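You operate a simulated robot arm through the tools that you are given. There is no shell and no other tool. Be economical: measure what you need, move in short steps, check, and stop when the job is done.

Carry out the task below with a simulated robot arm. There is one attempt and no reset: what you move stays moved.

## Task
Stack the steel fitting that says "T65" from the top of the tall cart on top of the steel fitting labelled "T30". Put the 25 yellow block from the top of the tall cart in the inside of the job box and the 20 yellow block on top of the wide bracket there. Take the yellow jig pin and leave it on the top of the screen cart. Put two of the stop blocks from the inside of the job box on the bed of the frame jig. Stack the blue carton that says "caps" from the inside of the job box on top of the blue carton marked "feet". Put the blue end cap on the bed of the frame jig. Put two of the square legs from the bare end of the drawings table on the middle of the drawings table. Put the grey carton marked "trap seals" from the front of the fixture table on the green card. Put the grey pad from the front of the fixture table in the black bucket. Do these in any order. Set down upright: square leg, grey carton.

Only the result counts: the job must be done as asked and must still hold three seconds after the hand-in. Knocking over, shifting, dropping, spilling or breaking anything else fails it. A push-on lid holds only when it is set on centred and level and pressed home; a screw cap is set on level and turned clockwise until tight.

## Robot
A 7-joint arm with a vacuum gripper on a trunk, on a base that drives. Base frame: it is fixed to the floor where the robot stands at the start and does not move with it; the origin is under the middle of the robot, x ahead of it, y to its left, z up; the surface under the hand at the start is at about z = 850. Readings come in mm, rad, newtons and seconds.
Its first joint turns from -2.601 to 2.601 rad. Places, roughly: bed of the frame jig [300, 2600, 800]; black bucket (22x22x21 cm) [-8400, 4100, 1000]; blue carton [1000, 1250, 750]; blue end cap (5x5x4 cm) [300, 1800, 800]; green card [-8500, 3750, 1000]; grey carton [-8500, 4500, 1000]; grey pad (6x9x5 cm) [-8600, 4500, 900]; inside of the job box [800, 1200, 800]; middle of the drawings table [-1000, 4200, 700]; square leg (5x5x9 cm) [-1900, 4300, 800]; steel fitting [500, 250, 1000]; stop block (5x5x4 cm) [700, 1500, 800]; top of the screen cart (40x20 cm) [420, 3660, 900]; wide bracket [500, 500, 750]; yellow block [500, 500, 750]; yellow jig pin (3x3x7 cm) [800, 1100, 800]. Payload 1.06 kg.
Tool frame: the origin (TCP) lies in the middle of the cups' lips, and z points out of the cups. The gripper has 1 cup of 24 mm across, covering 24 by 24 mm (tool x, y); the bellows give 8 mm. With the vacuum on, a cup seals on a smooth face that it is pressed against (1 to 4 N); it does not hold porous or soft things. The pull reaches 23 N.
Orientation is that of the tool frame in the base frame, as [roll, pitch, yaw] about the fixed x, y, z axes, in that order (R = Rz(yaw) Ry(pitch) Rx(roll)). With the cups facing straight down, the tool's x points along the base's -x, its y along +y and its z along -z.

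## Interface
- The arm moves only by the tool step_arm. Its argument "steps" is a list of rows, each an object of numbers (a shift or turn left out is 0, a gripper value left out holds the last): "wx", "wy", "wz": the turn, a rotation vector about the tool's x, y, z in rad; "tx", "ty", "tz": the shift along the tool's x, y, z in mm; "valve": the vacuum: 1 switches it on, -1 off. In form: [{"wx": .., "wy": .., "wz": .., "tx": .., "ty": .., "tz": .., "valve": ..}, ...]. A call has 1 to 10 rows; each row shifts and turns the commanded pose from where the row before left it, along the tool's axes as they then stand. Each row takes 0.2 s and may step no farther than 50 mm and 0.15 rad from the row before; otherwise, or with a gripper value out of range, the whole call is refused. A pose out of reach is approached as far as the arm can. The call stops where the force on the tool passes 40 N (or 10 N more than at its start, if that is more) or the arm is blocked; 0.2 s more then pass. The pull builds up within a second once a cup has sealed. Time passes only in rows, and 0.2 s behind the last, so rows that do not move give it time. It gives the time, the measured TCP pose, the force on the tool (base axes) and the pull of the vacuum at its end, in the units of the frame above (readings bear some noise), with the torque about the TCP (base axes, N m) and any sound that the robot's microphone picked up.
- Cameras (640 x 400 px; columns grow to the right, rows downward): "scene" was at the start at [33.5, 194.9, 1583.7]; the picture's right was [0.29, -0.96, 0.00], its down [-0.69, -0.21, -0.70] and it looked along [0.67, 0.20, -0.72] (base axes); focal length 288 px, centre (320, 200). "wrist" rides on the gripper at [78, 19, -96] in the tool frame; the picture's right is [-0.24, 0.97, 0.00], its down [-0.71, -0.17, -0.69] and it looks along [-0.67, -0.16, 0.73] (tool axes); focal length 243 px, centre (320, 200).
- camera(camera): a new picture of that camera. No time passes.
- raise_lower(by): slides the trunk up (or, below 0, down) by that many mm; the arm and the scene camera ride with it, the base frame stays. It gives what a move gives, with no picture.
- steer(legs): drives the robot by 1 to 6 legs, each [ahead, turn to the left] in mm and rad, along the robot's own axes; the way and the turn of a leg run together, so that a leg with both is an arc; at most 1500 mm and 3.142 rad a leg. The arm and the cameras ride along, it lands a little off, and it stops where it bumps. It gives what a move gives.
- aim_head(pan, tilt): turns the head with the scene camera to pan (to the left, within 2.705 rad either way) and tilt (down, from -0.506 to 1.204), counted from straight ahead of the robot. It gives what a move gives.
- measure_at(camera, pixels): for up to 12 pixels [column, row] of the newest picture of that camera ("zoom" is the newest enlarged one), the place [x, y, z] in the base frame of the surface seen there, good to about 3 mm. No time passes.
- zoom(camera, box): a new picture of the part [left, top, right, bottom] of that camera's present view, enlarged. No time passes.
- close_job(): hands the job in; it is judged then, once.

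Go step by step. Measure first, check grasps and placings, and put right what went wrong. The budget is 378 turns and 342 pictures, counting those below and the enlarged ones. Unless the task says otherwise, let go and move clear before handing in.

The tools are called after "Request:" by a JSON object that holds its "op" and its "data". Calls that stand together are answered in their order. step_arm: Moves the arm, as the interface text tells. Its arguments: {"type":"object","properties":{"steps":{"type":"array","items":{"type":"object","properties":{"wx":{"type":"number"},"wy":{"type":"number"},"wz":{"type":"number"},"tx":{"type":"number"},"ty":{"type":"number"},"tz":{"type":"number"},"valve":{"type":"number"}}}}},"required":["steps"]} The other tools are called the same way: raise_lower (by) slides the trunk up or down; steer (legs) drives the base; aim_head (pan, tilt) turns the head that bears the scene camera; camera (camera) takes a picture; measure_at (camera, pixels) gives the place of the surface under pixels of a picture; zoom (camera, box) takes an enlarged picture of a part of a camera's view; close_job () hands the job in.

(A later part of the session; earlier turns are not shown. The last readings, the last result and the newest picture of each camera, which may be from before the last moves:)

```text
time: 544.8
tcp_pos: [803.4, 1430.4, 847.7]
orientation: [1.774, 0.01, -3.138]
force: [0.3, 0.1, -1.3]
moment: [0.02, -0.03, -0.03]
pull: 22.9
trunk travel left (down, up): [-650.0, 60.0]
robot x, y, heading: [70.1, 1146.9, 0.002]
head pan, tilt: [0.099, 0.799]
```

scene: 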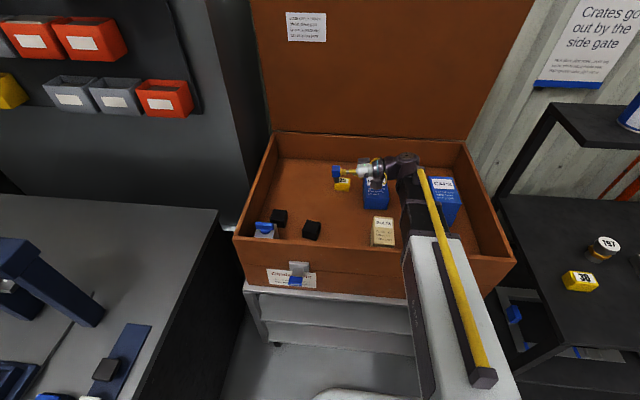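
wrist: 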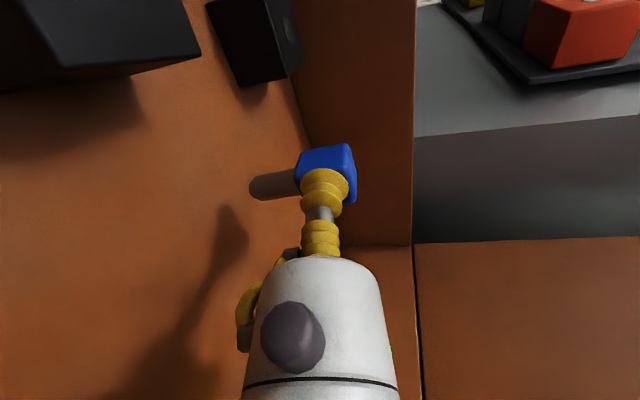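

The arm isn't following the last millimetres (z 847.7 vs 840 commanded) without tool force. I'll check whether the forearm touches the front wall.

Request:
{"op": "camera", "data": {"camera": "scene"}}

Request:
{"op": "zoom", "data": {"camera": "scene", "box": [330, 170, 490, 300]}}

```text
167 pictures are left
```

scene: 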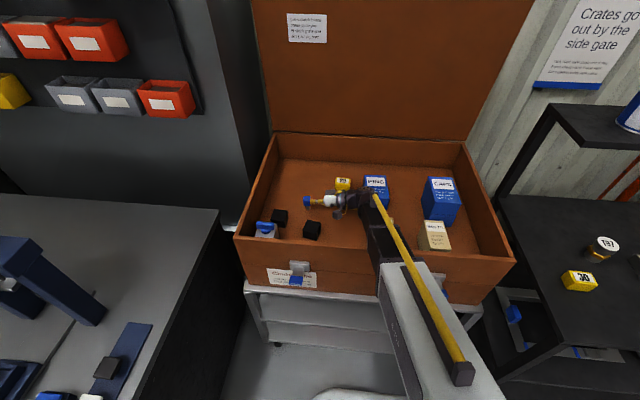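

```text
3.08 times, centred on (410, 235) of scene
```

zoom: 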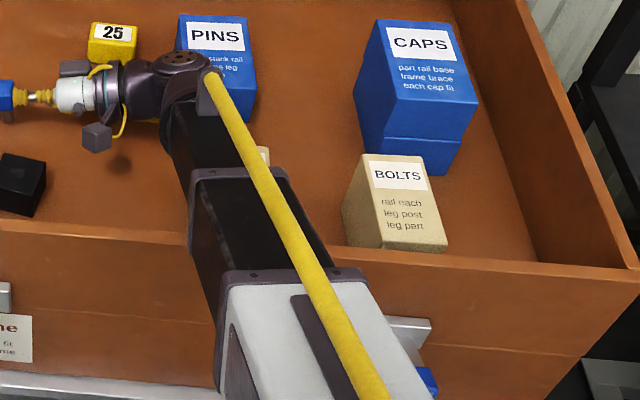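

Request:
{"op": "measure_at", "data": {"camera": "zoom", "pixels": [[190, 130], [230, 210], [260, 240], [300, 290], [200, 240], [215, 300], [185, 60], [275, 158], [210, 180], [340, 380]]}}

```text
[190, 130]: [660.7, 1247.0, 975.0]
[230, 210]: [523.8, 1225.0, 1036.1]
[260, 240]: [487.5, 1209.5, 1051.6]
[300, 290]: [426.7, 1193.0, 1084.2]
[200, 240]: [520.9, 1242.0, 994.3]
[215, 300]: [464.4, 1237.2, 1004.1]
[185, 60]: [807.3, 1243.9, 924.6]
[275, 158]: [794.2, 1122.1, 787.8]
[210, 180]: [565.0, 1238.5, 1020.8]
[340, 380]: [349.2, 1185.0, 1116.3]
```

The forearm's underside has reached the wall/BOLTS height, so I'll raise again at once and check that nothing moved.

Request:
{"op": "step_arm", "data": {"steps": [{"ty": 20, "tz": -4}, {"ty": 39, "tz": -8}, {"ty": 39, "tz": -8}, {"ty": 39, "tz": -8}, {}]}}

Request:
{"op": "camera", "data": {"camera": "scene"}}

Request:
{"op": "zoom", "data": {"camera": "scene", "box": [240, 130, 520, 310]}}

```text
time: 546.0
tcp_pos: [806.0, 1429.0, 982.3]
orientation: [1.775, 0.0, -3.139]
force: [1.1, -0.4, -1.2]
moment: [0.02, 0.01, -0.04]
pull: 22.5
trunk travel left (down, up): [-650.0, 60.0]
robot x, y, heading: [72.3, 1145.7, -0.002]
head pan, tilt: [0.099, 0.799]
```

```text
165 pictures are left
```

scene: 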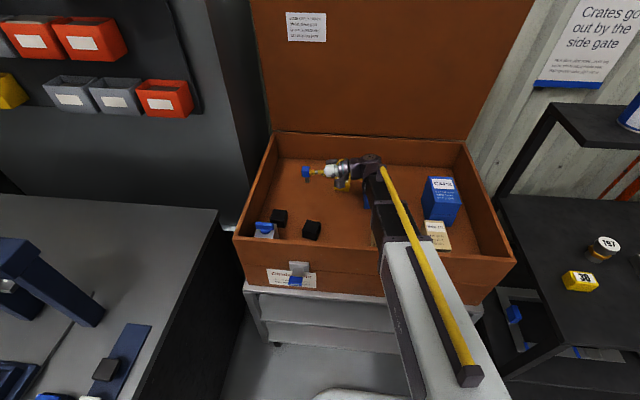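

```text
2.22 times, centred on (380, 220) of scene
```

zoom: 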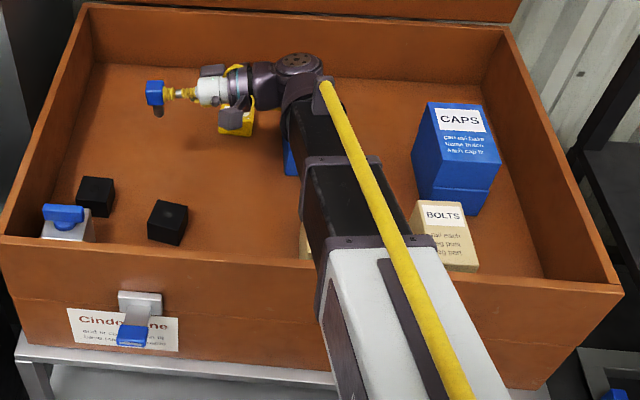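

Request:
{"op": "measure_at", "data": {"camera": "zoom", "pixels": [[80, 182], [112, 180], [112, 205], [95, 190], [165, 205], [187, 208], [60, 210], [155, 225]]}}

Request:
{"op": "zoom", "data": {"camera": "scene", "box": [250, 195, 340, 255]}}

```text
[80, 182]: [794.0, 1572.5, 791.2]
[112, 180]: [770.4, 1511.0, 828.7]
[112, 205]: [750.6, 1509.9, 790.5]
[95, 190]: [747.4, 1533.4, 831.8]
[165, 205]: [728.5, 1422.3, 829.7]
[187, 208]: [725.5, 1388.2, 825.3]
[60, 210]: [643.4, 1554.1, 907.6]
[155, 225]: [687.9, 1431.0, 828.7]
```

```text
6.67 times, centred on (295, 225) of scene
```

zoom: 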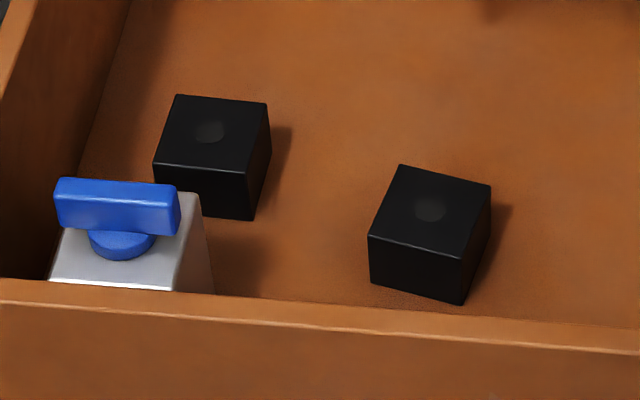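

Request:
{"op": "measure_at", "data": {"camera": "zoom", "pixels": [[180, 100], [262, 107], [243, 165], [160, 158], [209, 131], [403, 170], [487, 188], [462, 250], [374, 232], [430, 208]]}}

```text
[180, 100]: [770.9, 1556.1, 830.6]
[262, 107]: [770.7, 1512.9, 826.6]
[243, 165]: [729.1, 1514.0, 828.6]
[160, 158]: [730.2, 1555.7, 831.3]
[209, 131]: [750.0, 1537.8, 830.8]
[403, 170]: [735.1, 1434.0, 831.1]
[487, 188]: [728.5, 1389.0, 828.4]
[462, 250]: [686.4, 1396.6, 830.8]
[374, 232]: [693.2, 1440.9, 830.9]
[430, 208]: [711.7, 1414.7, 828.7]
```

I'll use the third stop block (top z 830, centre (750,1535)) as a stand: moving the pin above it, offset from its centre mark.

Request:
{"op": "step_arm", "data": {"steps": [{"tx": 18.7, "ty": -11.5, "tz": 30.4}, {"tx": 18.7, "ty": -11.5, "tz": 30.4}, {"tx": 18.6, "ty": -11.5, "tz": 30.5}, {}, {"ty": -24.5, "tz": 5}, {}]}}

Request:
{"op": "zoom", "data": {"camera": "scene", "box": [250, 175, 370, 255]}}

Request:
{"op": "camera", "data": {"camera": "wrist"}}

```text
time: 547.4
tcp_pos: [750.5, 1512.8, 904.6]
orientation: [1.773, -0.002, -3.139]
force: [0.0, 0.2, -0.9]
moment: [0.07, 0.0, 0.01]
pull: 23.1
trunk travel left (down, up): [-650.0, 60.0]
robot x, y, heading: [71.2, 1149.0, 0.001]
head pan, tilt: [0.099, 0.799]
```

```text
5.00 times, centred on (310, 215) of scene
```

zoom: 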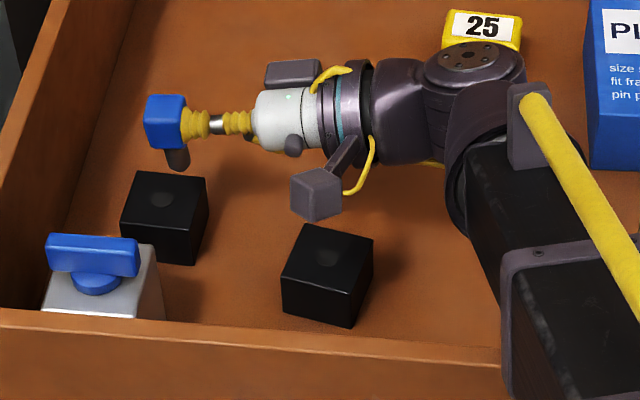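

```text
161 pictures are left
```

wrist: 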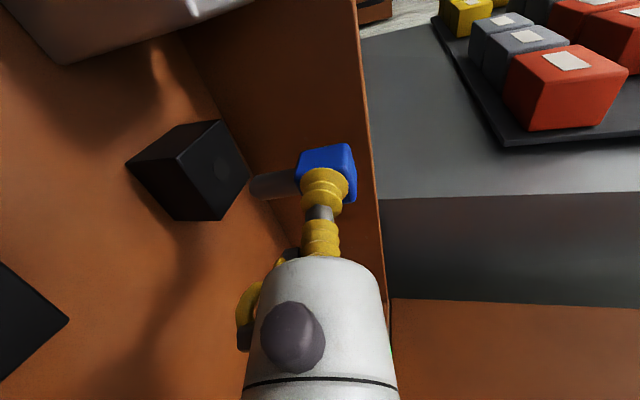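

Request:
{"op": "measure_at", "data": {"camera": "zoom", "pixels": [[165, 100], [150, 125], [182, 130], [170, 150], [178, 158], [183, 160], [160, 200], [125, 205]]}}

Request:
{"op": "measure_at", "data": {"camera": "wrist", "pixels": [[290, 183], [275, 185], [258, 187], [325, 160]]}}

```text
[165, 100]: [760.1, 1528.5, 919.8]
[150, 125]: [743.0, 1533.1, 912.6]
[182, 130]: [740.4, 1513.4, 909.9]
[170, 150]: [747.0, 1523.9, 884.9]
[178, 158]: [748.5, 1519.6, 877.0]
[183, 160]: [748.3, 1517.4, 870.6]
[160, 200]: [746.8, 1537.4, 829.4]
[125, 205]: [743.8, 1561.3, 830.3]
```

```text
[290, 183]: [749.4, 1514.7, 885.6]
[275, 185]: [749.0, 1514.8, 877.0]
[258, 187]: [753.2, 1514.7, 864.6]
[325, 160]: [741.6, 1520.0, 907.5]
```

Shaft is vertical, axis about y 1523. I'll shift +6 mm and lower onto the block.

Request:
{"op": "step_arm", "data": {"steps": [{"ty": 1.2, "tz": 5.9}, {"ty": -14.7, "tz": 3}, {"ty": -4.9, "tz": 1}, {}]}}

Request:
{"op": "step_arm", "data": {"steps": [{"ty": -2, "tz": 0.4}, {"ty": -1.5, "tz": 0.3}, {}]}}

```text
time: 548.4
tcp_pos: [749.4, 1518.0, 884.6]
orientation: [1.773, 0.0, -3.139]
force: [0.3, 0.9, -0.9]
moment: [0.01, -0.05, 0.0]
pull: 23.0
trunk travel left (down, up): [-650.0, 60.0]
robot x, y, heading: [70.2, 1148.1, -0.001]
head pan, tilt: [0.099, 0.799]
```

```text
time: 549.2
tcp_pos: [749.6, 1517.3, 878.9]
orientation: [1.772, -0.001, -3.141]
force: [0.5, 0.5, -0.3]
moment: [0.05, 0.04, -0.01]
pull: 22.7
trunk travel left (down, up): [-650.0, 60.0]
robot x, y, heading: [70.4, 1146.8, -0.002]
head pan, tilt: [0.099, 0.799]
```

Request:
{"op": "step_arm", "data": {"steps": [{"ty": -1.5, "tz": 0.3}, {}]}}

```text
time: 549.8
tcp_pos: [750.1, 1517.9, 878.3]
orientation: [1.775, -0.001, -3.14]
force: [0.8, -0.5, -0.5]
moment: [0.03, -0.02, -0.01]
pull: 23.0
trunk travel left (down, up): [-650.0, 60.0]
robot x, y, heading: [71.3, 1149.5, -0.003]
head pan, tilt: [0.099, 0.799]
```

Request:
{"op": "step_arm", "data": {"steps": [{"ty": -1.5, "tz": 0.3}, {}]}}

Request:
{"op": "zoom", "data": {"camera": "scene", "box": [250, 185, 330, 245]}}

```text
time: 550.4
tcp_pos: [748.6, 1518.5, 877.2]
orientation: [1.773, 0.0, -3.139]
force: [0.2, -0.1, -0.6]
moment: [0.02, -0.01, 0.01]
pull: 22.9
trunk travel left (down, up): [-650.0, 60.0]
robot x, y, heading: [69.2, 1145.3, -0.003]
head pan, tilt: [0.099, 0.799]
```

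```text
6.67 times, centred on (290, 215) of scene
```

zoom: 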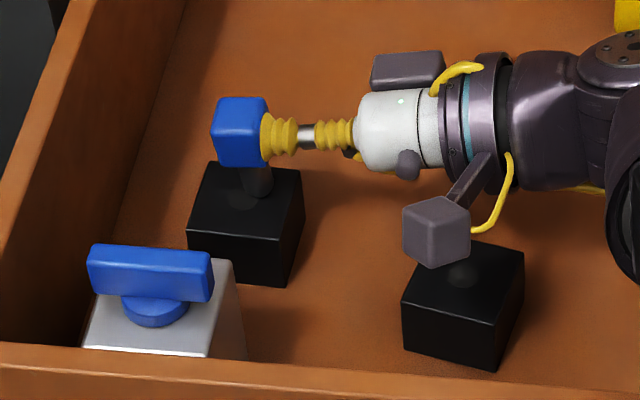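

Request:
{"op": "step_arm", "data": {"steps": [{"ty": -2, "tz": 0.4}, {}]}}

Request:
{"op": "step_arm", "data": {"steps": [{"ty": -2, "tz": 0.4}, {}]}}

```text
time: 551.0
tcp_pos: [748.1, 1517.0, 876.1]
orientation: [1.772, 0.002, 3.142]
force: [1.1, -0.8, 8.1]
moment: [0.1, -0.1, -0.01]
pull: 23.1
trunk travel left (down, up): [-650.0, 60.0]
robot x, y, heading: [69.0, 1146.9, -0.007]
head pan, tilt: [0.099, 0.799]
```

```text
time: 551.6
tcp_pos: [748.0, 1516.7, 873.7]
orientation: [1.773, 0.0, -3.139]
force: [-1.4, -3.2, 9.9]
moment: [0.05, -0.03, -0.05]
pull: 23.5
trunk travel left (down, up): [-650.0, 60.0]
robot x, y, heading: [67.5, 1150.7, 0.003]
head pan, tilt: [0.099, 0.799]
```

Contact (8–10 N). I'll ease up 2 mm, release, and back away along the tool axis.

Request:
{"op": "step_arm", "data": {"steps": [{"ty": 2, "tz": -0.4}, {"valve": -1}, {}, {}, {}, {"tz": -3}, {"tz": -10}, {"tz": -30}, {"tz": -40}]}}

Request:
{"op": "zoom", "data": {"camera": "scene", "box": [250, 175, 370, 255]}}

```text
time: 553.6
tcp_pos: [749.3, 1434.8, 891.1]
orientation: [1.773, -0.002, -3.139]
force: [0.3, 0.3, -0.2]
moment: [0.04, -0.01, 0.01]
pull: 0.1
trunk travel left (down, up): [-650.0, 60.0]
robot x, y, heading: [65.7, 1147.3, -0.002]
head pan, tilt: [0.099, 0.799]
```

```text
5.00 times, centred on (310, 215) of scene
```

zoom: 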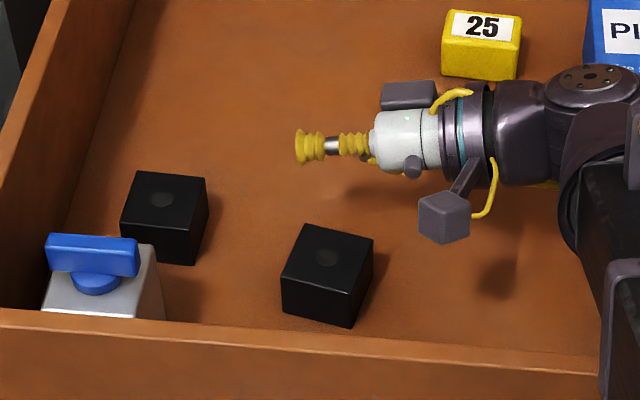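

The pin isn't on the block any more; it must have toppled behind. I'll look with the wrist camera.

Request:
{"op": "camera", "data": {"camera": "wrist"}}

Request:
{"op": "camera", "data": {"camera": "scene"}}

```text
158 pictures are left
```

wrist: 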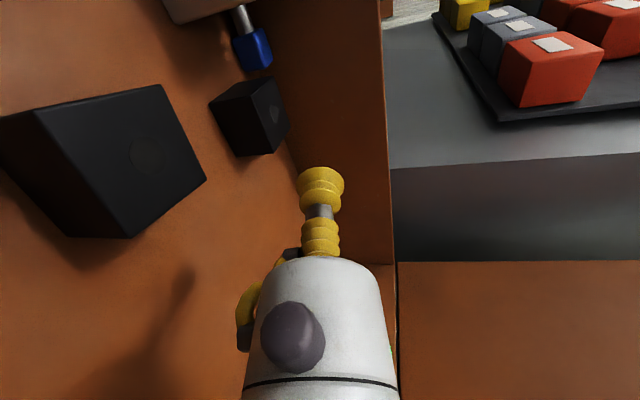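

```text
157 pictures are left
```

scene: 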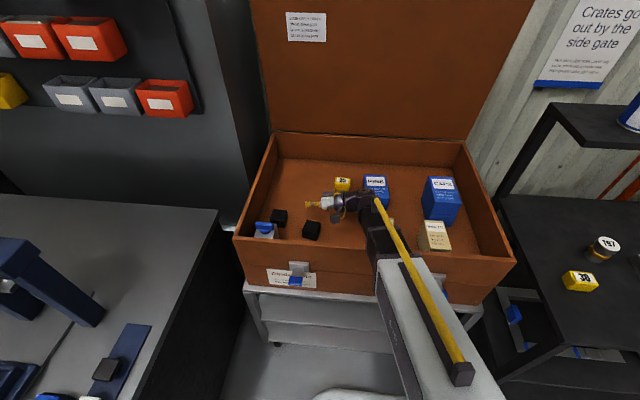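

Request:
{"op": "measure_at", "data": {"camera": "wrist", "pixels": [[250, 38], [245, 55], [258, 60], [262, 45], [238, 15], [243, 25], [255, 68], [250, 110], [200, 10]]}}

Request:
{"op": "zoom", "data": {"camera": "wrist", "box": [180, 0, 340, 120]}}

```text
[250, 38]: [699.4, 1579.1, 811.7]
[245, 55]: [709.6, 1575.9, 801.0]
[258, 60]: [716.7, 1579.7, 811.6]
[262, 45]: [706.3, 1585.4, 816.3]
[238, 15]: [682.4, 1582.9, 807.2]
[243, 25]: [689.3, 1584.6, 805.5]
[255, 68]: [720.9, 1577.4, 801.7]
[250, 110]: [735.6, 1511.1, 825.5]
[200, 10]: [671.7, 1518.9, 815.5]
```

```text
3.33 times, centred on (260, 60) of wrist
```

zoom: 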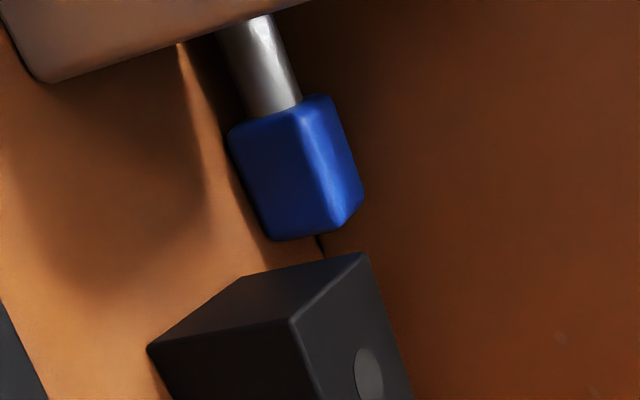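

The pin lies along the left wall at about (708,1588). I'll raise, return the tool to vertical, and turn it so the camera clears the wall.

Request:
{"op": "step_arm", "data": {"steps": [{"ty": 42.5, "tz": -8.7}, {"ty": 42.5, "tz": -8.7}, {"ty": 42.5, "tz": -8.7}, {"wx": 0.137}, {"wx": 0.137}, {"wx": 0.137}, {"wx": 0.137}, {"wx": 0.137}, {"wx": 0.137}, {"wx": 0.137}]}}

Request:
{"op": "step_arm", "data": {"steps": [{"wx": 0.137}, {"wx": 0.137}, {"wx": 0.137}, {"wz": -0.143}, {"wz": -0.143}, {"wz": -0.143}, {"wz": -0.143}, {"wz": -0.143}, {"wz": -0.143}, {"wz": -0.143}]}}

Request:
{"op": "step_arm", "data": {"steps": [{"wz": -0.143}, {"wz": -0.143}, {"wz": -0.143}, {"wz": -0.141}, {"tx": -40}, {"tx": -40}, {"tx": -20, "ty": 20}, {"tx": -20, "ty": 20}, {}]}}

Request:
{"op": "camera", "data": {"camera": "wrist"}}

```text
time: 555.8
tcp_pos: [750.1, 1436.9, 1021.4]
orientation: [2.734, -0.002, -3.139]
force: [-0.3, 0.1, 0.3]
moment: [-0.01, 0.0, 0.01]
pull: 0.0
trunk travel left (down, up): [-650.0, 60.0]
robot x, y, heading: [69.2, 1148.8, 0.002]
head pan, tilt: [0.099, 0.799]
```

```text
time: 558.0
tcp_pos: [749.3, 1437.0, 1021.8]
orientation: [3.141, -0.003, -2.137]
force: [0.9, -0.1, 0.5]
moment: [0.01, -0.02, -0.02]
pull: 0.0
trunk travel left (down, up): [-650.0, 60.0]
robot x, y, heading: [66.6, 1146.8, 0.003]
head pan, tilt: [0.099, 0.799]
```

```text
time: 560.0
tcp_pos: [707.4, 1556.0, 1020.9]
orientation: [3.14, -0.001, -1.571]
force: [-1.2, 0.0, -0.5]
moment: [0.03, -0.02, 0.01]
pull: 0.1
trunk travel left (down, up): [-650.0, 60.0]
robot x, y, heading: [69.3, 1149.1, 0.001]
head pan, tilt: [0.099, 0.799]
```

```text
155 pictures are left
```

wrist: 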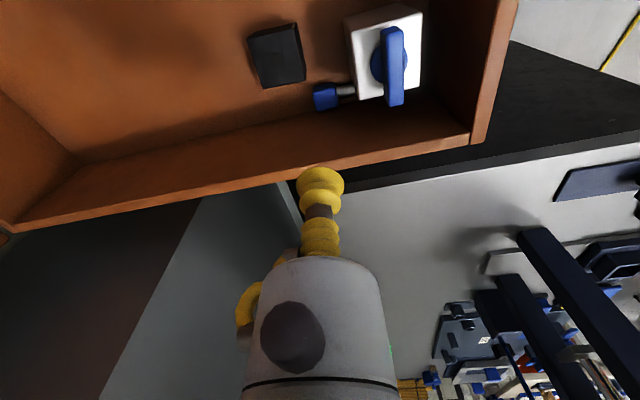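

Request:
{"op": "zoom", "data": {"camera": "wrist", "box": [280, 50, 420, 150]}}

Request:
{"op": "measure_at", "data": {"camera": "wrist", "pixels": [[328, 97], [316, 95], [338, 92], [322, 108], [335, 106], [345, 92], [310, 112], [300, 125], [320, 155], [395, 65], [365, 85], [412, 90]]}}

```text
4.00 times, centred on (350, 100) of wrist
```

zoom: 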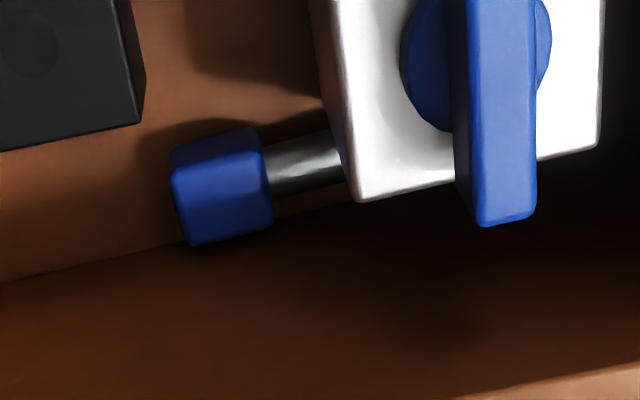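

```text
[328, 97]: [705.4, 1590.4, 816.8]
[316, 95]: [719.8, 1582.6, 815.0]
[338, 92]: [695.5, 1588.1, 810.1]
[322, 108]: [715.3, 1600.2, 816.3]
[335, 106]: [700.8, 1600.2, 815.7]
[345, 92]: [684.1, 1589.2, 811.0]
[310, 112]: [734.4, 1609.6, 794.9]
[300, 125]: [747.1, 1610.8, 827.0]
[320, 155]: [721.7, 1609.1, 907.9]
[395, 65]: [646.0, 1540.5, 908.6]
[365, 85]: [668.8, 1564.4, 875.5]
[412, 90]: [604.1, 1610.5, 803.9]
```

Head centre is (707.5,1591,816.5); wall inner at y 1610. I'll tilt the tool away from the wall and descend.

Request:
{"op": "step_arm", "data": {"steps": [{"wy": -0.1}, {"wy": -0.1}, {"tx": 1.6, "tz": 46.8}, {"tx": 1.6, "tz": 46.8}, {"tx": 1.6, "tz": 46.8}, {"tx": 1.6, "tz": 46.8}, {}]}}

Request:
{"op": "camera", "data": {"camera": "wrist"}}

```text
time: 561.4
tcp_pos: [708.6, 1583.3, 858.4]
orientation: [-3.139, 0.212, -1.569]
force: [-3.3, -5.5, 12.8]
moment: [0.8, -0.02, 0.27]
pull: 0.1
trunk travel left (down, up): [-650.0, 60.0]
robot x, y, heading: [70.4, 1146.2, -0.001]
head pan, tilt: [0.099, 0.799]
stopped in row 6: the force on the tool passed its limit at 85 N (the readings are from after the stop); the commanded pose is now the measured one
```

```text
153 pictures are left
```

wrist: 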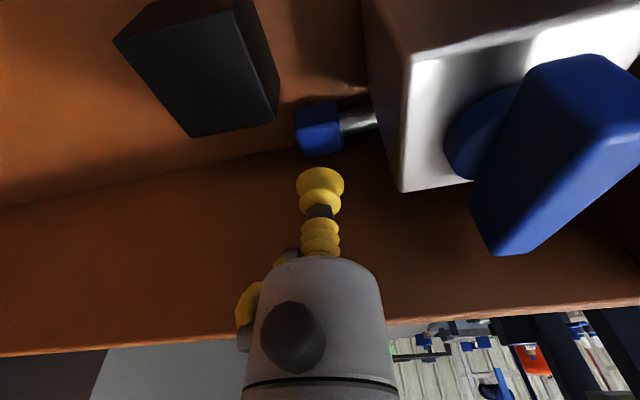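

A 85 N stop: something on the tool touched. I'll measure the clamp lever's extent before moving.

Request:
{"op": "measure_at", "data": {"camera": "wrist", "pixels": [[500, 235], [480, 200], [580, 80], [530, 240], [420, 180], [330, 125], [318, 145], [300, 115], [350, 330], [450, 310]]}}

Request:
{"op": "zoom", "data": {"camera": "scene", "box": [230, 160, 350, 250]}}

```text
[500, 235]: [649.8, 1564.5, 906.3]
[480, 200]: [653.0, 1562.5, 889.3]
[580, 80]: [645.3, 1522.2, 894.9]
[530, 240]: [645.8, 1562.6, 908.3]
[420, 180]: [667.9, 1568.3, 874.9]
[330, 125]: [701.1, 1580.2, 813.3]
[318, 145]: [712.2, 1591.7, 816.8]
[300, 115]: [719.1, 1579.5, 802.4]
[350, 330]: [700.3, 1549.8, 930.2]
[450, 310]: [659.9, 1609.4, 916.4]
```

```text
4.44 times, centred on (290, 205) of scene
```

zoom: 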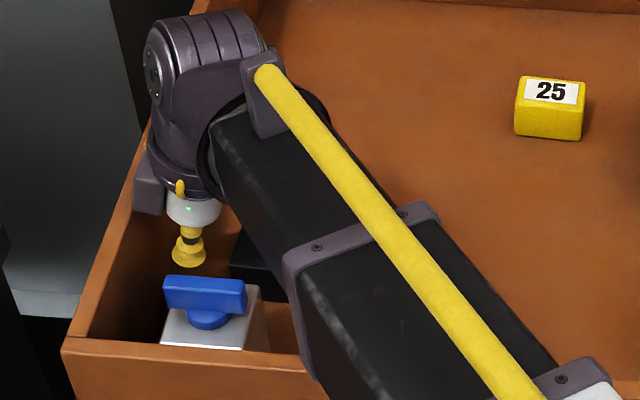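

The valve box on the tool's far side hit the left wall's top edge. I'll rise, untilt, and turn the tool so that the box and camera lie along x instead.

Request:
{"op": "step_arm", "data": {"steps": [{"tx": 2, "tz": -10}, {"tx": -5, "tz": -39.7}, {"tx": -5.5, "tz": -39.7}, {"tx": -5.5, "tz": -39.7}, {"tx": -5.5, "tz": -39.7}, {"wy": 0.1}, {"wy": 0.112}, {"wz": -0.143}, {"wz": -0.143}, {"wz": -0.143}]}}

Request:
{"op": "step_arm", "data": {"steps": [{"wz": -0.143}, {"wz": -0.143}, {"wz": -0.143}, {"wz": -0.143}, {"wz": -0.143}, {"wz": -0.143}, {"wz": -0.143}, {"wz": -0.141}, {}]}}

Request:
{"op": "camera", "data": {"camera": "wrist"}}

Request:
{"op": "zoom", "data": {"camera": "scene", "box": [220, 140, 360, 260]}}

```text
time: 563.6
tcp_pos: [710.0, 1569.3, 1025.6]
orientation: [-3.141, -0.005, -1.141]
force: [0.7, -0.2, 0.5]
moment: [-0.04, 0.0, 0.01]
pull: 0.1
trunk travel left (down, up): [-650.0, 60.0]
robot x, y, heading: [69.3, 1146.6, -0.003]
head pan, tilt: [0.099, 0.799]
```

```text
time: 565.6
tcp_pos: [710.7, 1569.8, 1024.9]
orientation: [3.137, -0.003, 0.0]
force: [-0.7, 0.6, 0.5]
moment: [0.0, 0.0, 0.01]
pull: 0.1
trunk travel left (down, up): [-650.0, 60.0]
robot x, y, heading: [70.3, 1148.4, -0.0]
head pan, tilt: [0.099, 0.799]
```

```text
151 pictures are left
```

wrist: 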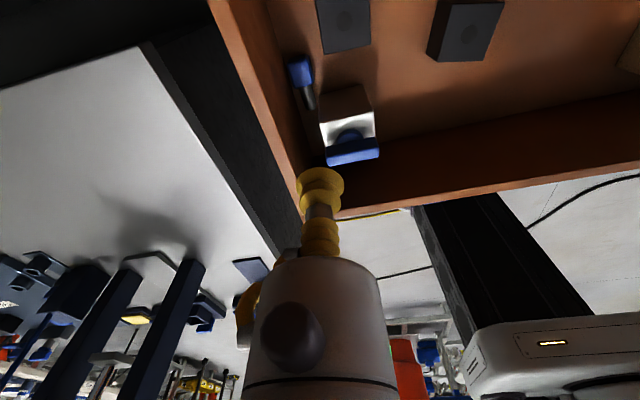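

```text
3.33 times, centred on (290, 200) of scene
```

zoom: 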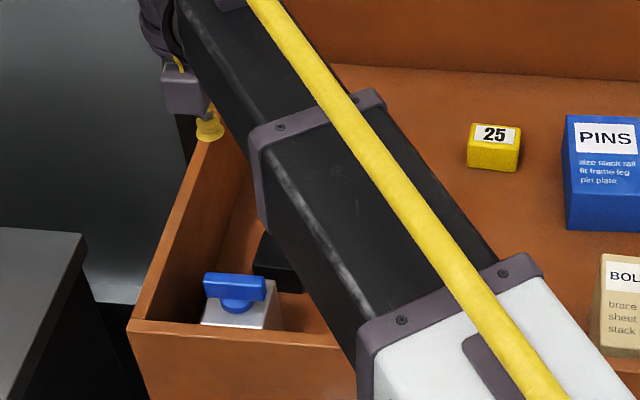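

Yaw 0 works. Measuring the pin again from this view.

Request:
{"op": "zoom", "data": {"camera": "wrist", "box": [260, 40, 390, 175]}}

Request:
{"op": "measure_at", "data": {"camera": "wrist", "pixels": [[301, 72], [293, 68], [306, 62], [312, 78], [298, 86], [310, 100], [330, 155], [378, 150], [330, 145], [318, 115]]}}

```text
2.96 times, centred on (325, 108) of wrist
```

zoom: 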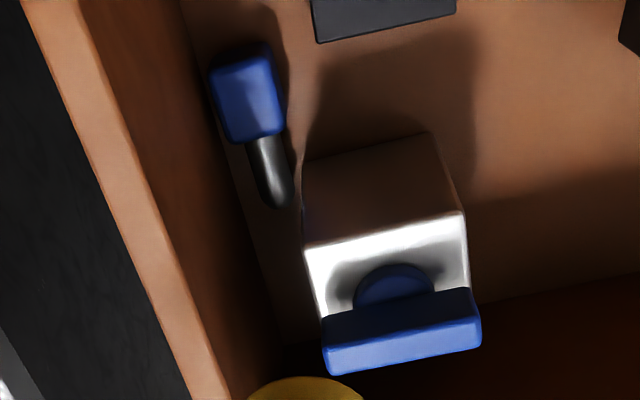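

```text
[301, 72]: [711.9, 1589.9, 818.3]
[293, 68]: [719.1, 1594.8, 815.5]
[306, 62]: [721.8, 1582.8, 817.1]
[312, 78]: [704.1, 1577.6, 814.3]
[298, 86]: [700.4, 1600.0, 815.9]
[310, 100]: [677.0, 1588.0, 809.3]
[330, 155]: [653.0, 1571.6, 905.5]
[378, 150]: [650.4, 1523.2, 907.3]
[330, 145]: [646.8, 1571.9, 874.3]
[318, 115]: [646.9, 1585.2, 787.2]
```

Head centre is (709,1589.5). I'll lean the tool away from both wall and lever and approach in small steps.

Request:
{"op": "step_arm", "data": {"steps": [{"wx": 0.1}, {"wx": 0.1}, {"wy": -0.15}, {"tx": 7.3, "ty": 5.5, "tz": 45.3}, {"tx": 7.3, "ty": 5.5, "tz": 45.3}, {"tx": 7.4, "ty": 5.6, "tz": 45.3}, {}]}}

Request:
{"op": "camera", "data": {"camera": "wrist"}}

```text
time: 567.2
tcp_pos: [712.3, 1580.0, 886.8]
orientation: [-2.943, 0.146, 0.028]
force: [0.5, 0.1, 1.1]
moment: [0.03, 0.04, 0.01]
pull: 0.0
trunk travel left (down, up): [-650.0, 60.0]
robot x, y, heading: [70.0, 1150.3, -0.004]
head pan, tilt: [0.099, 0.799]
```

```text
148 pictures are left
```

wrist: 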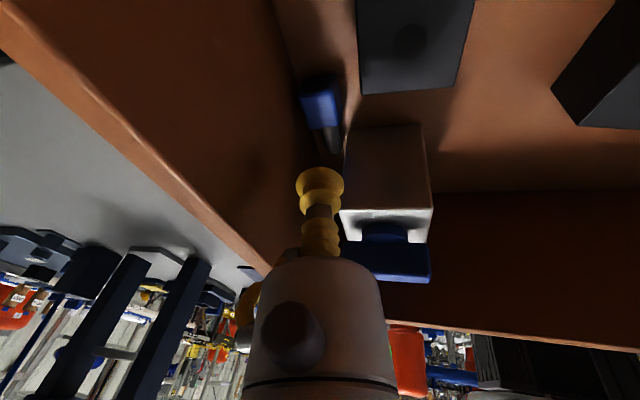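

Request:
{"op": "step_arm", "data": {"steps": [{"tx": 3.6, "ty": 2.7, "tz": 22.6}, {"tx": 3.6, "ty": 2.7, "tz": 22.6}, {}]}}

Request:
{"op": "step_arm", "data": {"steps": [{"tz": 10, "valve": 1}, {"tz": 8}, {"tz": 4}, {"tz": 3}, {}, {}]}}

```text
time: 568.0
tcp_pos: [711.9, 1583.4, 840.8]
orientation: [-2.943, 0.144, 0.029]
force: [-0.6, -0.3, 0.0]
moment: [0.01, 0.01, 0.0]
pull: 0.0
trunk travel left (down, up): [-650.0, 60.0]
robot x, y, heading: [72.1, 1147.7, -0.002]
head pan, tilt: [0.099, 0.799]
```

```text
time: 569.4
tcp_pos: [708.6, 1588.4, 816.9]
orientation: [-2.942, 0.143, 0.029]
force: [0.3, 0.4, 1.9]
moment: [-0.02, -0.02, -0.02]
pull: 0.1
trunk travel left (down, up): [-650.0, 60.0]
robot x, y, heading: [69.9, 1149.9, 0.001]
head pan, tilt: [0.099, 0.799]
```

Request:
{"op": "step_arm", "data": {"steps": [{"tz": 2}, {}, {"tz": 2}, {}, {}, {}]}}

```text
time: 570.8
tcp_pos: [707.9, 1589.3, 813.1]
orientation: [-2.943, 0.144, 0.028]
force: [-0.3, 0.8, 4.7]
moment: [-0.05, -0.06, -0.01]
pull: 0.2
trunk travel left (down, up): [-650.0, 60.0]
robot x, y, heading: [72.1, 1147.2, -0.002]
head pan, tilt: [0.099, 0.799]
```

Request:
{"op": "step_arm", "data": {"steps": [{"tz": 2}, {}, {"tz": 1.5}, {}, {}, {}]}}

```text
time: 572.2
tcp_pos: [707.2, 1589.7, 809.6]
orientation: [-2.943, 0.142, 0.029]
force: [-2.5, 0.3, 5.3]
moment: [-0.07, -0.1, -0.04]
pull: 0.0
trunk travel left (down, up): [-650.0, 60.0]
robot x, y, heading: [68.1, 1151.2, 0.001]
head pan, tilt: [0.099, 0.799]
```

No seal at this combined tilt. I'll use the pressed cup to drag the pin +x, away from the clamp lever, where less tilt is needed.

Request:
{"op": "step_arm", "data": {"steps": [{"tz": 1.5, "valve": 1}, {"tx": 9.9, "tz": -1.3}, {"tx": 9.9, "tz": -1.4}, {"tx": 9.9, "tz": -1.5}, {"tx": 9.9, "tz": -1.5}, {}]}}

Request:
{"op": "step_arm", "data": {"steps": [{"tz": -20, "valve": -1}, {"tz": -40}, {"tz": -40}, {}]}}

Request:
{"op": "camera", "data": {"camera": "wrist"}}

```text
time: 573.6
tcp_pos: [747.8, 1588.5, 808.5]
orientation: [-2.943, 0.144, 0.027]
force: [0.1, -0.5, 3.4]
moment: [0.02, 0.02, -0.03]
pull: 0.1
trunk travel left (down, up): [-650.0, 60.0]
robot x, y, heading: [70.8, 1149.4, -0.001]
head pan, tilt: [0.099, 0.799]
```

```text
time: 574.6
tcp_pos: [762.4, 1570.5, 903.4]
orientation: [-2.942, 0.145, 0.026]
force: [-1.2, -0.1, -0.1]
moment: [-0.01, 0.03, -0.02]
pull: 0.0
trunk travel left (down, up): [-650.0, 60.0]
robot x, y, heading: [68.7, 1151.2, -0.004]
head pan, tilt: [0.099, 0.799]
```

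```text
147 pictures are left
```

wrist: 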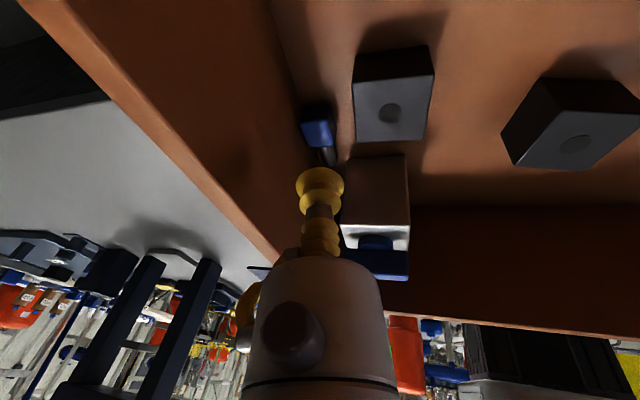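

Request:
{"op": "measure_at", "data": {"camera": "wrist", "pixels": [[318, 132], [308, 125], [330, 122], [333, 142], [312, 146], [318, 112], [328, 155], [357, 130]]}}

Request:
{"op": "zoom", "data": {"camera": "wrist", "box": [280, 90, 380, 180]}}

```text
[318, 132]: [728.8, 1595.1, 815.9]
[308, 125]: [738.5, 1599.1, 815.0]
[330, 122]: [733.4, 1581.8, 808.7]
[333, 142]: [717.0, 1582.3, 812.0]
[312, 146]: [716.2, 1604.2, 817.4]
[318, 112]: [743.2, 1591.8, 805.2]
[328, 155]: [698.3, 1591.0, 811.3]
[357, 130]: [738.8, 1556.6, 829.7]
```

```text
4.44 times, centred on (330, 135) of wrist
```

zoom: 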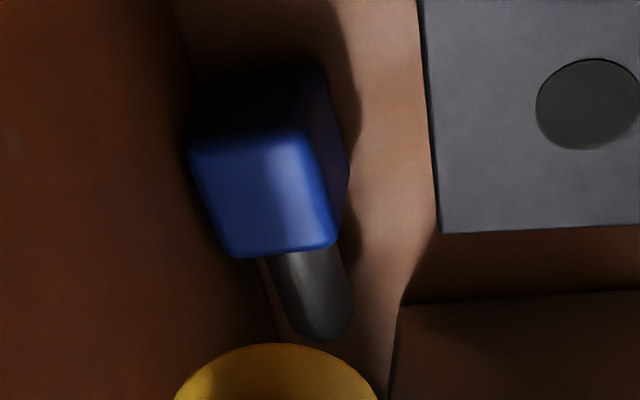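

Dragging works (the head moved about 20 mm to x≈728). I'll repeat it further along +x.

Request:
{"op": "step_arm", "data": {"steps": [{"tx": -9.8, "ty": -0.8, "tz": 34.3}, {"tx": -9.9, "ty": -0.8, "tz": 34.4}, {"tz": 20}, {"tz": 6}, {"tz": 4}, {"tz": 3}, {"tx": 12, "tz": -1.6}, {"tx": 12, "tz": -1.7}, {"tx": 12, "tz": -1.7}, {"tx": 12, "tz": -1.7}]}}

Request:
{"op": "step_arm", "data": {"steps": [{"tz": 1}, {"tx": 12, "tz": -1.7}, {"tx": 12, "tz": -1.7}, {"tx": 12, "tz": -1.7}, {"tx": 12, "tz": -1.7}, {}]}}

Request:
{"op": "camera", "data": {"camera": "wrist"}}

```text
time: 576.8
tcp_pos: [778.2, 1592.4, 808.5]
orientation: [-2.943, 0.144, 0.029]
force: [0.8, 0.7, -0.6]
moment: [0.01, -0.01, 0.01]
pull: 0.1
trunk travel left (down, up): [-650.0, 60.0]
robot x, y, heading: [69.4, 1150.6, -0.006]
head pan, tilt: [0.099, 0.799]
```

```text
time: 578.2
tcp_pos: [824.4, 1589.9, 807.3]
orientation: [-2.942, 0.144, 0.028]
force: [-0.3, -0.4, -0.4]
moment: [-0.01, 0.01, 0.0]
pull: 0.0
trunk travel left (down, up): [-650.0, 60.0]
robot x, y, heading: [74.3, 1147.2, 0.001]
head pan, tilt: [0.099, 0.799]
```

```text
145 pictures are left
```

wrist: 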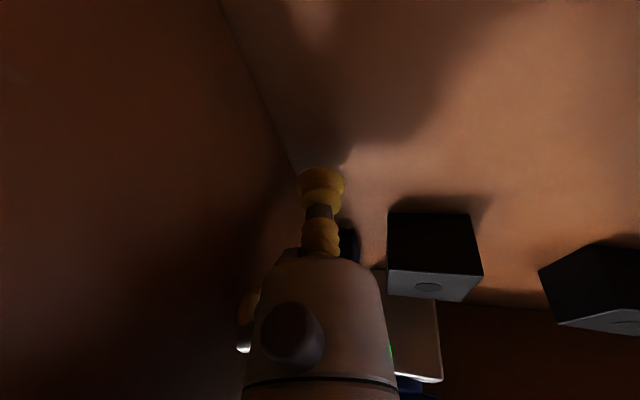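

Request:
{"op": "step_arm", "data": {"steps": [{"tz": -30}, {"tz": -40}, {"tz": -40}, {"tz": -30}, {}]}}

Request:
{"op": "camera", "data": {"camera": "wrist"}}

```text
time: 579.4
tcp_pos: [845.8, 1562.7, 943.8]
orientation: [-2.943, 0.143, 0.029]
force: [0.0, 0.1, 0.2]
moment: [-0.03, -0.01, -0.01]
pull: 0.1
trunk travel left (down, up): [-650.0, 60.0]
robot x, y, heading: [70.7, 1147.2, -0.002]
head pan, tilt: [0.099, 0.799]
```

```text
144 pictures are left
```

wrist: 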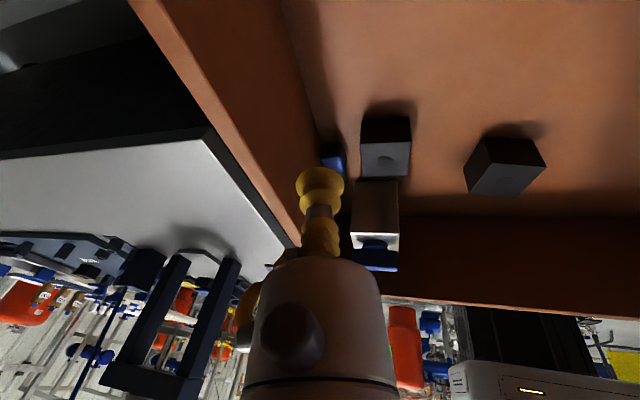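

Request:
{"op": "zoom", "data": {"camera": "wrist", "box": [290, 110, 420, 200]}}

Request:
{"op": "measure_at", "data": {"camera": "wrist", "pixels": [[333, 163], [325, 160], [340, 158], [343, 168], [333, 150], [345, 185]]}}

```text
4.44 times, centred on (355, 155) of wrist
```

zoom: 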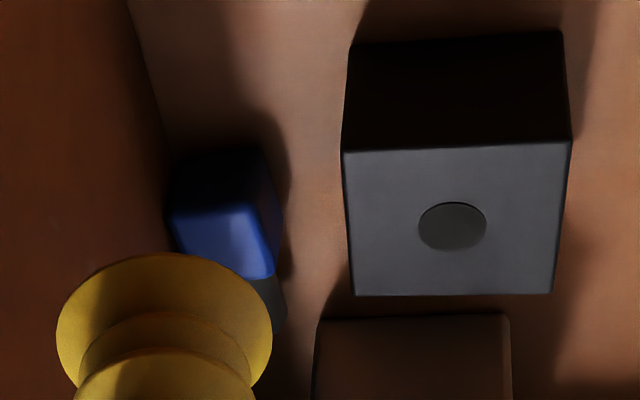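

```text
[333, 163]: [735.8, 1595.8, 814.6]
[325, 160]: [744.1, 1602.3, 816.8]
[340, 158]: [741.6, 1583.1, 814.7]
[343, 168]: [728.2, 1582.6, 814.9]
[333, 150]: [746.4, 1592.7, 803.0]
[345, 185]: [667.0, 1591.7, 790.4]
```

Head is now at (733,1593). I'll press and drag it toward -y, away from the wall.

Request:
{"op": "step_arm", "data": {"steps": [{"wy": 0.15}, {"tx": -28.2, "ty": -0.3, "tz": 27.7}, {"tx": -28.2, "ty": -0.3, "tz": 27.7}, {"tx": -28.2, "ty": -0.3, "tz": 27.7}, {"tx": -28.2, "ty": -0.3, "tz": 27.6}, {"tz": 17, "valve": 1}, {"tz": 4}, {"tz": 3}, {}, {}]}}

```text
time: 581.6
tcp_pos: [732.9, 1591.7, 813.0]
orientation: [-2.944, -0.004, -0.002]
force: [0.0, -0.1, 4.5]
moment: [0.0, 0.03, 0.03]
pull: 0.1
trunk travel left (down, up): [-650.0, 60.0]
robot x, y, heading: [70.9, 1150.0, -0.0]
head pan, tilt: [0.099, 0.799]
```

Request:
{"op": "step_arm", "data": {"steps": [{"tz": 2}, {}, {"tz": 2}, {}, {}]}}

```text
time: 582.8
tcp_pos: [733.2, 1593.2, 807.8]
orientation: [-2.943, -0.005, -0.003]
force: [-0.1, 0.2, 8.0]
moment: [-0.09, 0.01, 0.01]
pull: 0.0
trunk travel left (down, up): [-650.0, 60.0]
robot x, y, heading: [68.7, 1148.6, 0.002]
head pan, tilt: [0.099, 0.799]
```

Not sealed; I'll drag with 8 N pressed toward -y.

Request:
{"op": "step_arm", "data": {"steps": [{"ty": 4.9, "tz": -1}, {"ty": 4.9, "tz": -1}, {"ty": 4.9, "tz": -1}, {"ty": 4.9, "tz": -1}, {"ty": 4.9, "tz": -1}, {"ty": 4.9, "tz": -1}, {}, {}]}}

Request:
{"op": "step_arm", "data": {"steps": [{"tz": -30, "valve": -1}, {"tz": -40}, {"tz": -40, "tx": 30}, {}]}}

Request:
{"op": "camera", "data": {"camera": "wrist"}}

```text
time: 584.6
tcp_pos: [732.4, 1562.8, 807.2]
orientation: [-2.947, -0.005, -0.001]
force: [-0.9, -0.1, 2.6]
moment: [0.03, 0.0, 0.03]
pull: 0.1
trunk travel left (down, up): [-650.0, 60.0]
robot x, y, heading: [70.5, 1147.8, 0.001]
head pan, tilt: [0.099, 0.799]
```

```text
time: 585.6
tcp_pos: [763.9, 1541.2, 916.7]
orientation: [-2.944, -0.004, -0.003]
force: [-1.2, -0.1, 0.1]
moment: [0.03, 0.01, 0.02]
pull: 0.1
trunk travel left (down, up): [-650.0, 60.0]
robot x, y, heading: [72.9, 1147.2, -0.001]
head pan, tilt: [0.099, 0.799]
```

```text
142 pictures are left
```

wrist: 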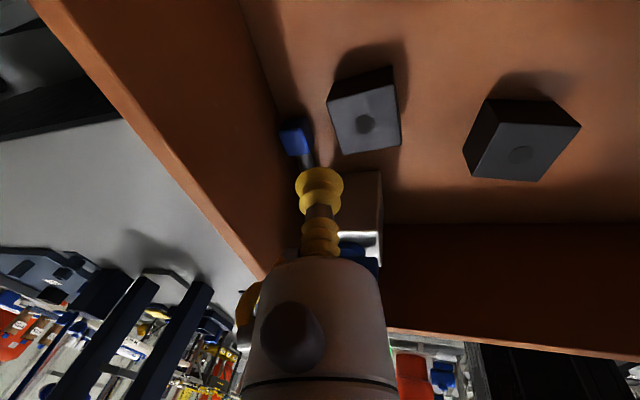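

Request:
{"op": "zoom", "data": {"camera": "wrist", "box": [260, 100, 380, 190]}}

Request:
{"op": "measure_at", "data": {"camera": "wrist", "pixels": [[295, 142], [283, 138], [303, 133], [307, 150], [290, 154], [300, 125], [308, 160], [262, 90], [330, 105]]}}

```text
4.44 times, centred on (320, 145) of wrist
```

zoom: 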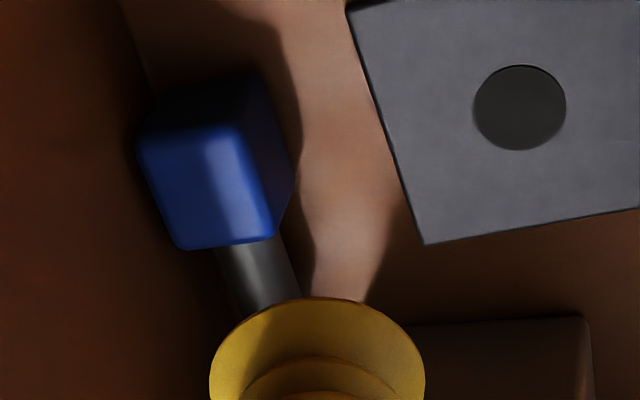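

```text
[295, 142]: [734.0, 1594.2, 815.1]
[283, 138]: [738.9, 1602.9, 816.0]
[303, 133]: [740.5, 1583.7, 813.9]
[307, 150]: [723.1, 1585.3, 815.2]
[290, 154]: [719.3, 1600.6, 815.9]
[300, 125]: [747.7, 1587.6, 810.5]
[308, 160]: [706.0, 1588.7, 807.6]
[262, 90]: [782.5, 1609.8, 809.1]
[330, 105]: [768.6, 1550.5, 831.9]
```

The pin barely moved sideways. I'll take a closer look at its top face.

Request:
{"op": "zoom", "data": {"camera": "wrist", "box": [270, 110, 330, 170]}}

Request:
{"op": "measure_at", "data": {"camera": "zoom", "pixels": [[200, 170], [250, 170], [300, 170], [340, 170], [380, 170], [220, 230], [270, 230], [320, 230], [360, 230], [400, 230], [270, 280], [330, 280]]}}

```text
6.67 times, centred on (300, 140) of wrist
```

zoom: 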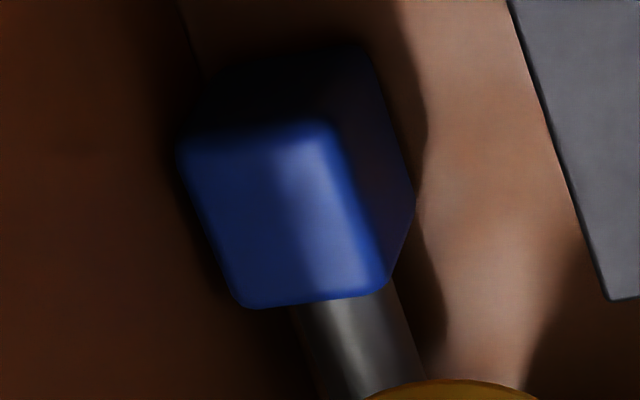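

```text
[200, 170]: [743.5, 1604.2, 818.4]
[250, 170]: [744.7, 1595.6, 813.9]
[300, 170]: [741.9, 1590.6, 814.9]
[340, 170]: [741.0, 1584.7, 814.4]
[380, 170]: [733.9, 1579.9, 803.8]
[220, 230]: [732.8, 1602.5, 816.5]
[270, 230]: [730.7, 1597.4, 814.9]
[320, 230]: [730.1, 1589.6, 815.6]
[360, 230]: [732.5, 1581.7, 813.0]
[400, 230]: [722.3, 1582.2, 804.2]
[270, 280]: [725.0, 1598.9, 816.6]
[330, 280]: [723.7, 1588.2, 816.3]
```

The face is flat, centre (733.5,1593), z 815. I'll try sealing at a slightly offset spot with gentle presses.

Request:
{"op": "step_arm", "data": {"steps": [{"tx": -10.1, "ty": -9.4, "tz": 29.8}, {"tx": -10.1, "ty": -9.4, "tz": 29.8}, {"tx": -10.2, "ty": -9.3, "tz": 29.9}, {"tz": 18, "valve": 1}, {"tz": 3}, {"tz": 2}, {}, {}, {}]}}

```text
time: 587.6
tcp_pos: [731.8, 1590.1, 812.1]
orientation: [-2.944, -0.004, -0.001]
force: [0.1, -0.4, 4.2]
moment: [0.0, -0.01, 0.0]
pull: 0.0
trunk travel left (down, up): [-650.0, 60.0]
robot x, y, heading: [68.9, 1147.9, -0.001]
head pan, tilt: [0.099, 0.799]
```

Request:
{"op": "step_arm", "data": {"steps": [{"wx": -0.035}, {"wx": -0.035}, {}, {}, {}]}}

```text
time: 588.8
tcp_pos: [732.6, 1590.9, 811.2]
orientation: [-3.015, -0.004, -0.001]
force: [-1.3, -1.8, 3.5]
moment: [0.0, 0.01, 0.0]
pull: 0.1
trunk travel left (down, up): [-650.0, 60.0]
robot x, y, heading: [70.4, 1147.2, -0.002]
head pan, tilt: [0.099, 0.799]
```

Request:
{"op": "step_arm", "data": {"steps": [{"ty": -2}, {"wx": -0.03}, {"tz": 1}, {}, {}, {}]}}

```text
time: 590.0
tcp_pos: [732.9, 1586.2, 812.2]
orientation: [-3.046, -0.006, -0.004]
force: [2.0, -15.2, 9.3]
moment: [1.64, 0.19, -0.06]
pull: 0.0
trunk travel left (down, up): [-650.0, 60.0]
robot x, y, heading: [68.4, 1145.0, -0.008]
head pan, tilt: [0.099, 0.799]
stopped in row 5: the force on the tool passed its limit at 41 N (the readings are from after the stop); the commanded pose is now the measured one
```

I'll back off, restore the lean, and retry at the exact centre with graded pressure and dwell.

Request:
{"op": "step_arm", "data": {"steps": [{"tz": -15, "valve": -1}, {"tz": -15}, {"wx": 0.06}, {"wx": 0.05}, {}]}}

```text
time: 591.2
tcp_pos: [732.8, 1587.3, 839.8]
orientation: [-2.938, -0.004, -0.004]
force: [-1.0, 0.5, 0.6]
moment: [0.01, 0.0, 0.02]
pull: 0.1
trunk travel left (down, up): [-650.0, 60.0]
robot x, y, heading: [68.7, 1147.0, 0.001]
head pan, tilt: [0.099, 0.799]
```

Request:
{"op": "step_arm", "data": {"steps": [{"tx": 0.5, "ty": -1.5, "tz": 20, "valve": 1}, {"tz": 3}, {"tz": 1}, {}, {"tz": 1}, {}, {"tz": 1}, {}, {}]}}

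```text
time: 593.2
tcp_pos: [734.0, 1594.5, 815.8]
orientation: [-2.937, -0.005, -0.004]
force: [3.2, -2.0, 7.3]
moment: [-0.17, 0.04, -0.04]
pull: 22.3
trunk travel left (down, up): [-650.0, 60.0]
robot x, y, heading: [70.5, 1147.2, -0.009]
head pan, tilt: [0.099, 0.799]
```

Sealed this time (22.3). Lifting along the tool axis.

Request:
{"op": "step_arm", "data": {"steps": [{"tz": -8}, {"tz": -30}, {"tz": -40}, {"tz": -40}, {"tz": -40}, {"tz": -40}, {}]}}

Request:
{"op": "camera", "data": {"camera": "wrist"}}

```text
time: 594.8
tcp_pos: [732.0, 1554.3, 1008.1]
orientation: [-2.937, -0.004, -0.004]
force: [-0.4, 0.2, 0.5]
moment: [-0.05, -0.02, -0.02]
pull: 22.4
trunk travel left (down, up): [-650.0, 60.0]
robot x, y, heading: [70.0, 1145.5, -0.005]
head pan, tilt: [0.099, 0.799]
```

```text
139 pictures are left
```

wrist: 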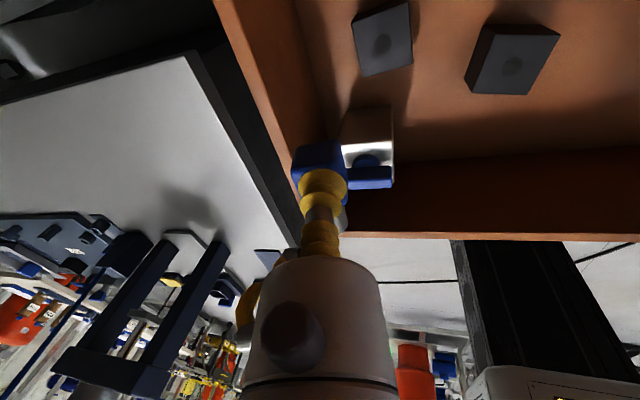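

Pin held with its tip along the tool's -x. I'll carry it to the open area, and tilt the tool so the pin leans about 20° against the yellow 25 block, where I can re-grip it by its top.

Request:
{"op": "step_arm", "data": {"steps": [{"wx": -0.1}, {"wx": -0.104}, {"tx": 21.6, "ty": 38.8, "tz": -2}, {"tx": 21.6, "ty": 38.8, "tz": -2}, {"tx": 21.6, "ty": 38.8, "tz": -2}, {"tx": 21.6, "ty": 38.8, "tz": -2}, {"tx": 21.6, "ty": 38.8, "tz": -2}, {"tx": 21.6, "ty": 38.8, "tz": -2}, {}]}}

Request:
{"op": "step_arm", "data": {"steps": [{"wy": 0.1356}, {"wy": 0.1356}, {"wy": 0.1356}, {"wy": 0.1356}, {"wy": 0.1356}, {"wy": 0.1356}, {"wy": 0.1356}, {"wy": 0.1356}, {"wy": 0.1356}, {}]}}

Request:
{"op": "camera", "data": {"camera": "scene"}}

Request:
{"op": "camera", "data": {"camera": "wrist"}}

```text
time: 596.8
tcp_pos: [860.4, 1320.9, 1020.6]
orientation: [3.14, -0.004, -0.005]
force: [0.8, 0.1, 0.1]
moment: [-0.06, -0.03, 0.01]
pull: 23.0
trunk travel left (down, up): [-650.0, 60.0]
robot x, y, heading: [71.1, 1148.0, -0.004]
head pan, tilt: [0.099, 0.799]
```

```text
time: 599.0
tcp_pos: [861.2, 1321.4, 1021.1]
orientation: [-3.141, -1.225, -0.003]
force: [-0.2, 0.2, -0.4]
moment: [-0.03, -0.03, -0.04]
pull: 22.3
trunk travel left (down, up): [-650.0, 60.0]
robot x, y, heading: [70.9, 1148.8, -0.006]
head pan, tilt: [0.099, 0.799]
```

```text
138 pictures are left
```

scene: 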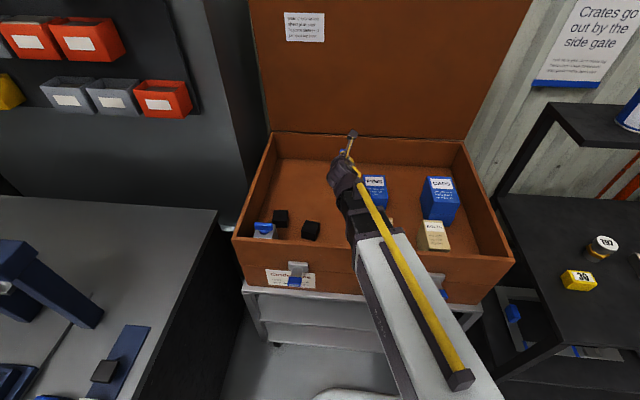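

```text
137 pictures are left
```

wrist: 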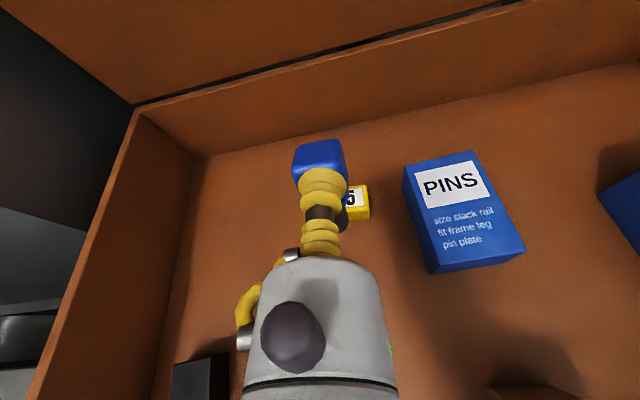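

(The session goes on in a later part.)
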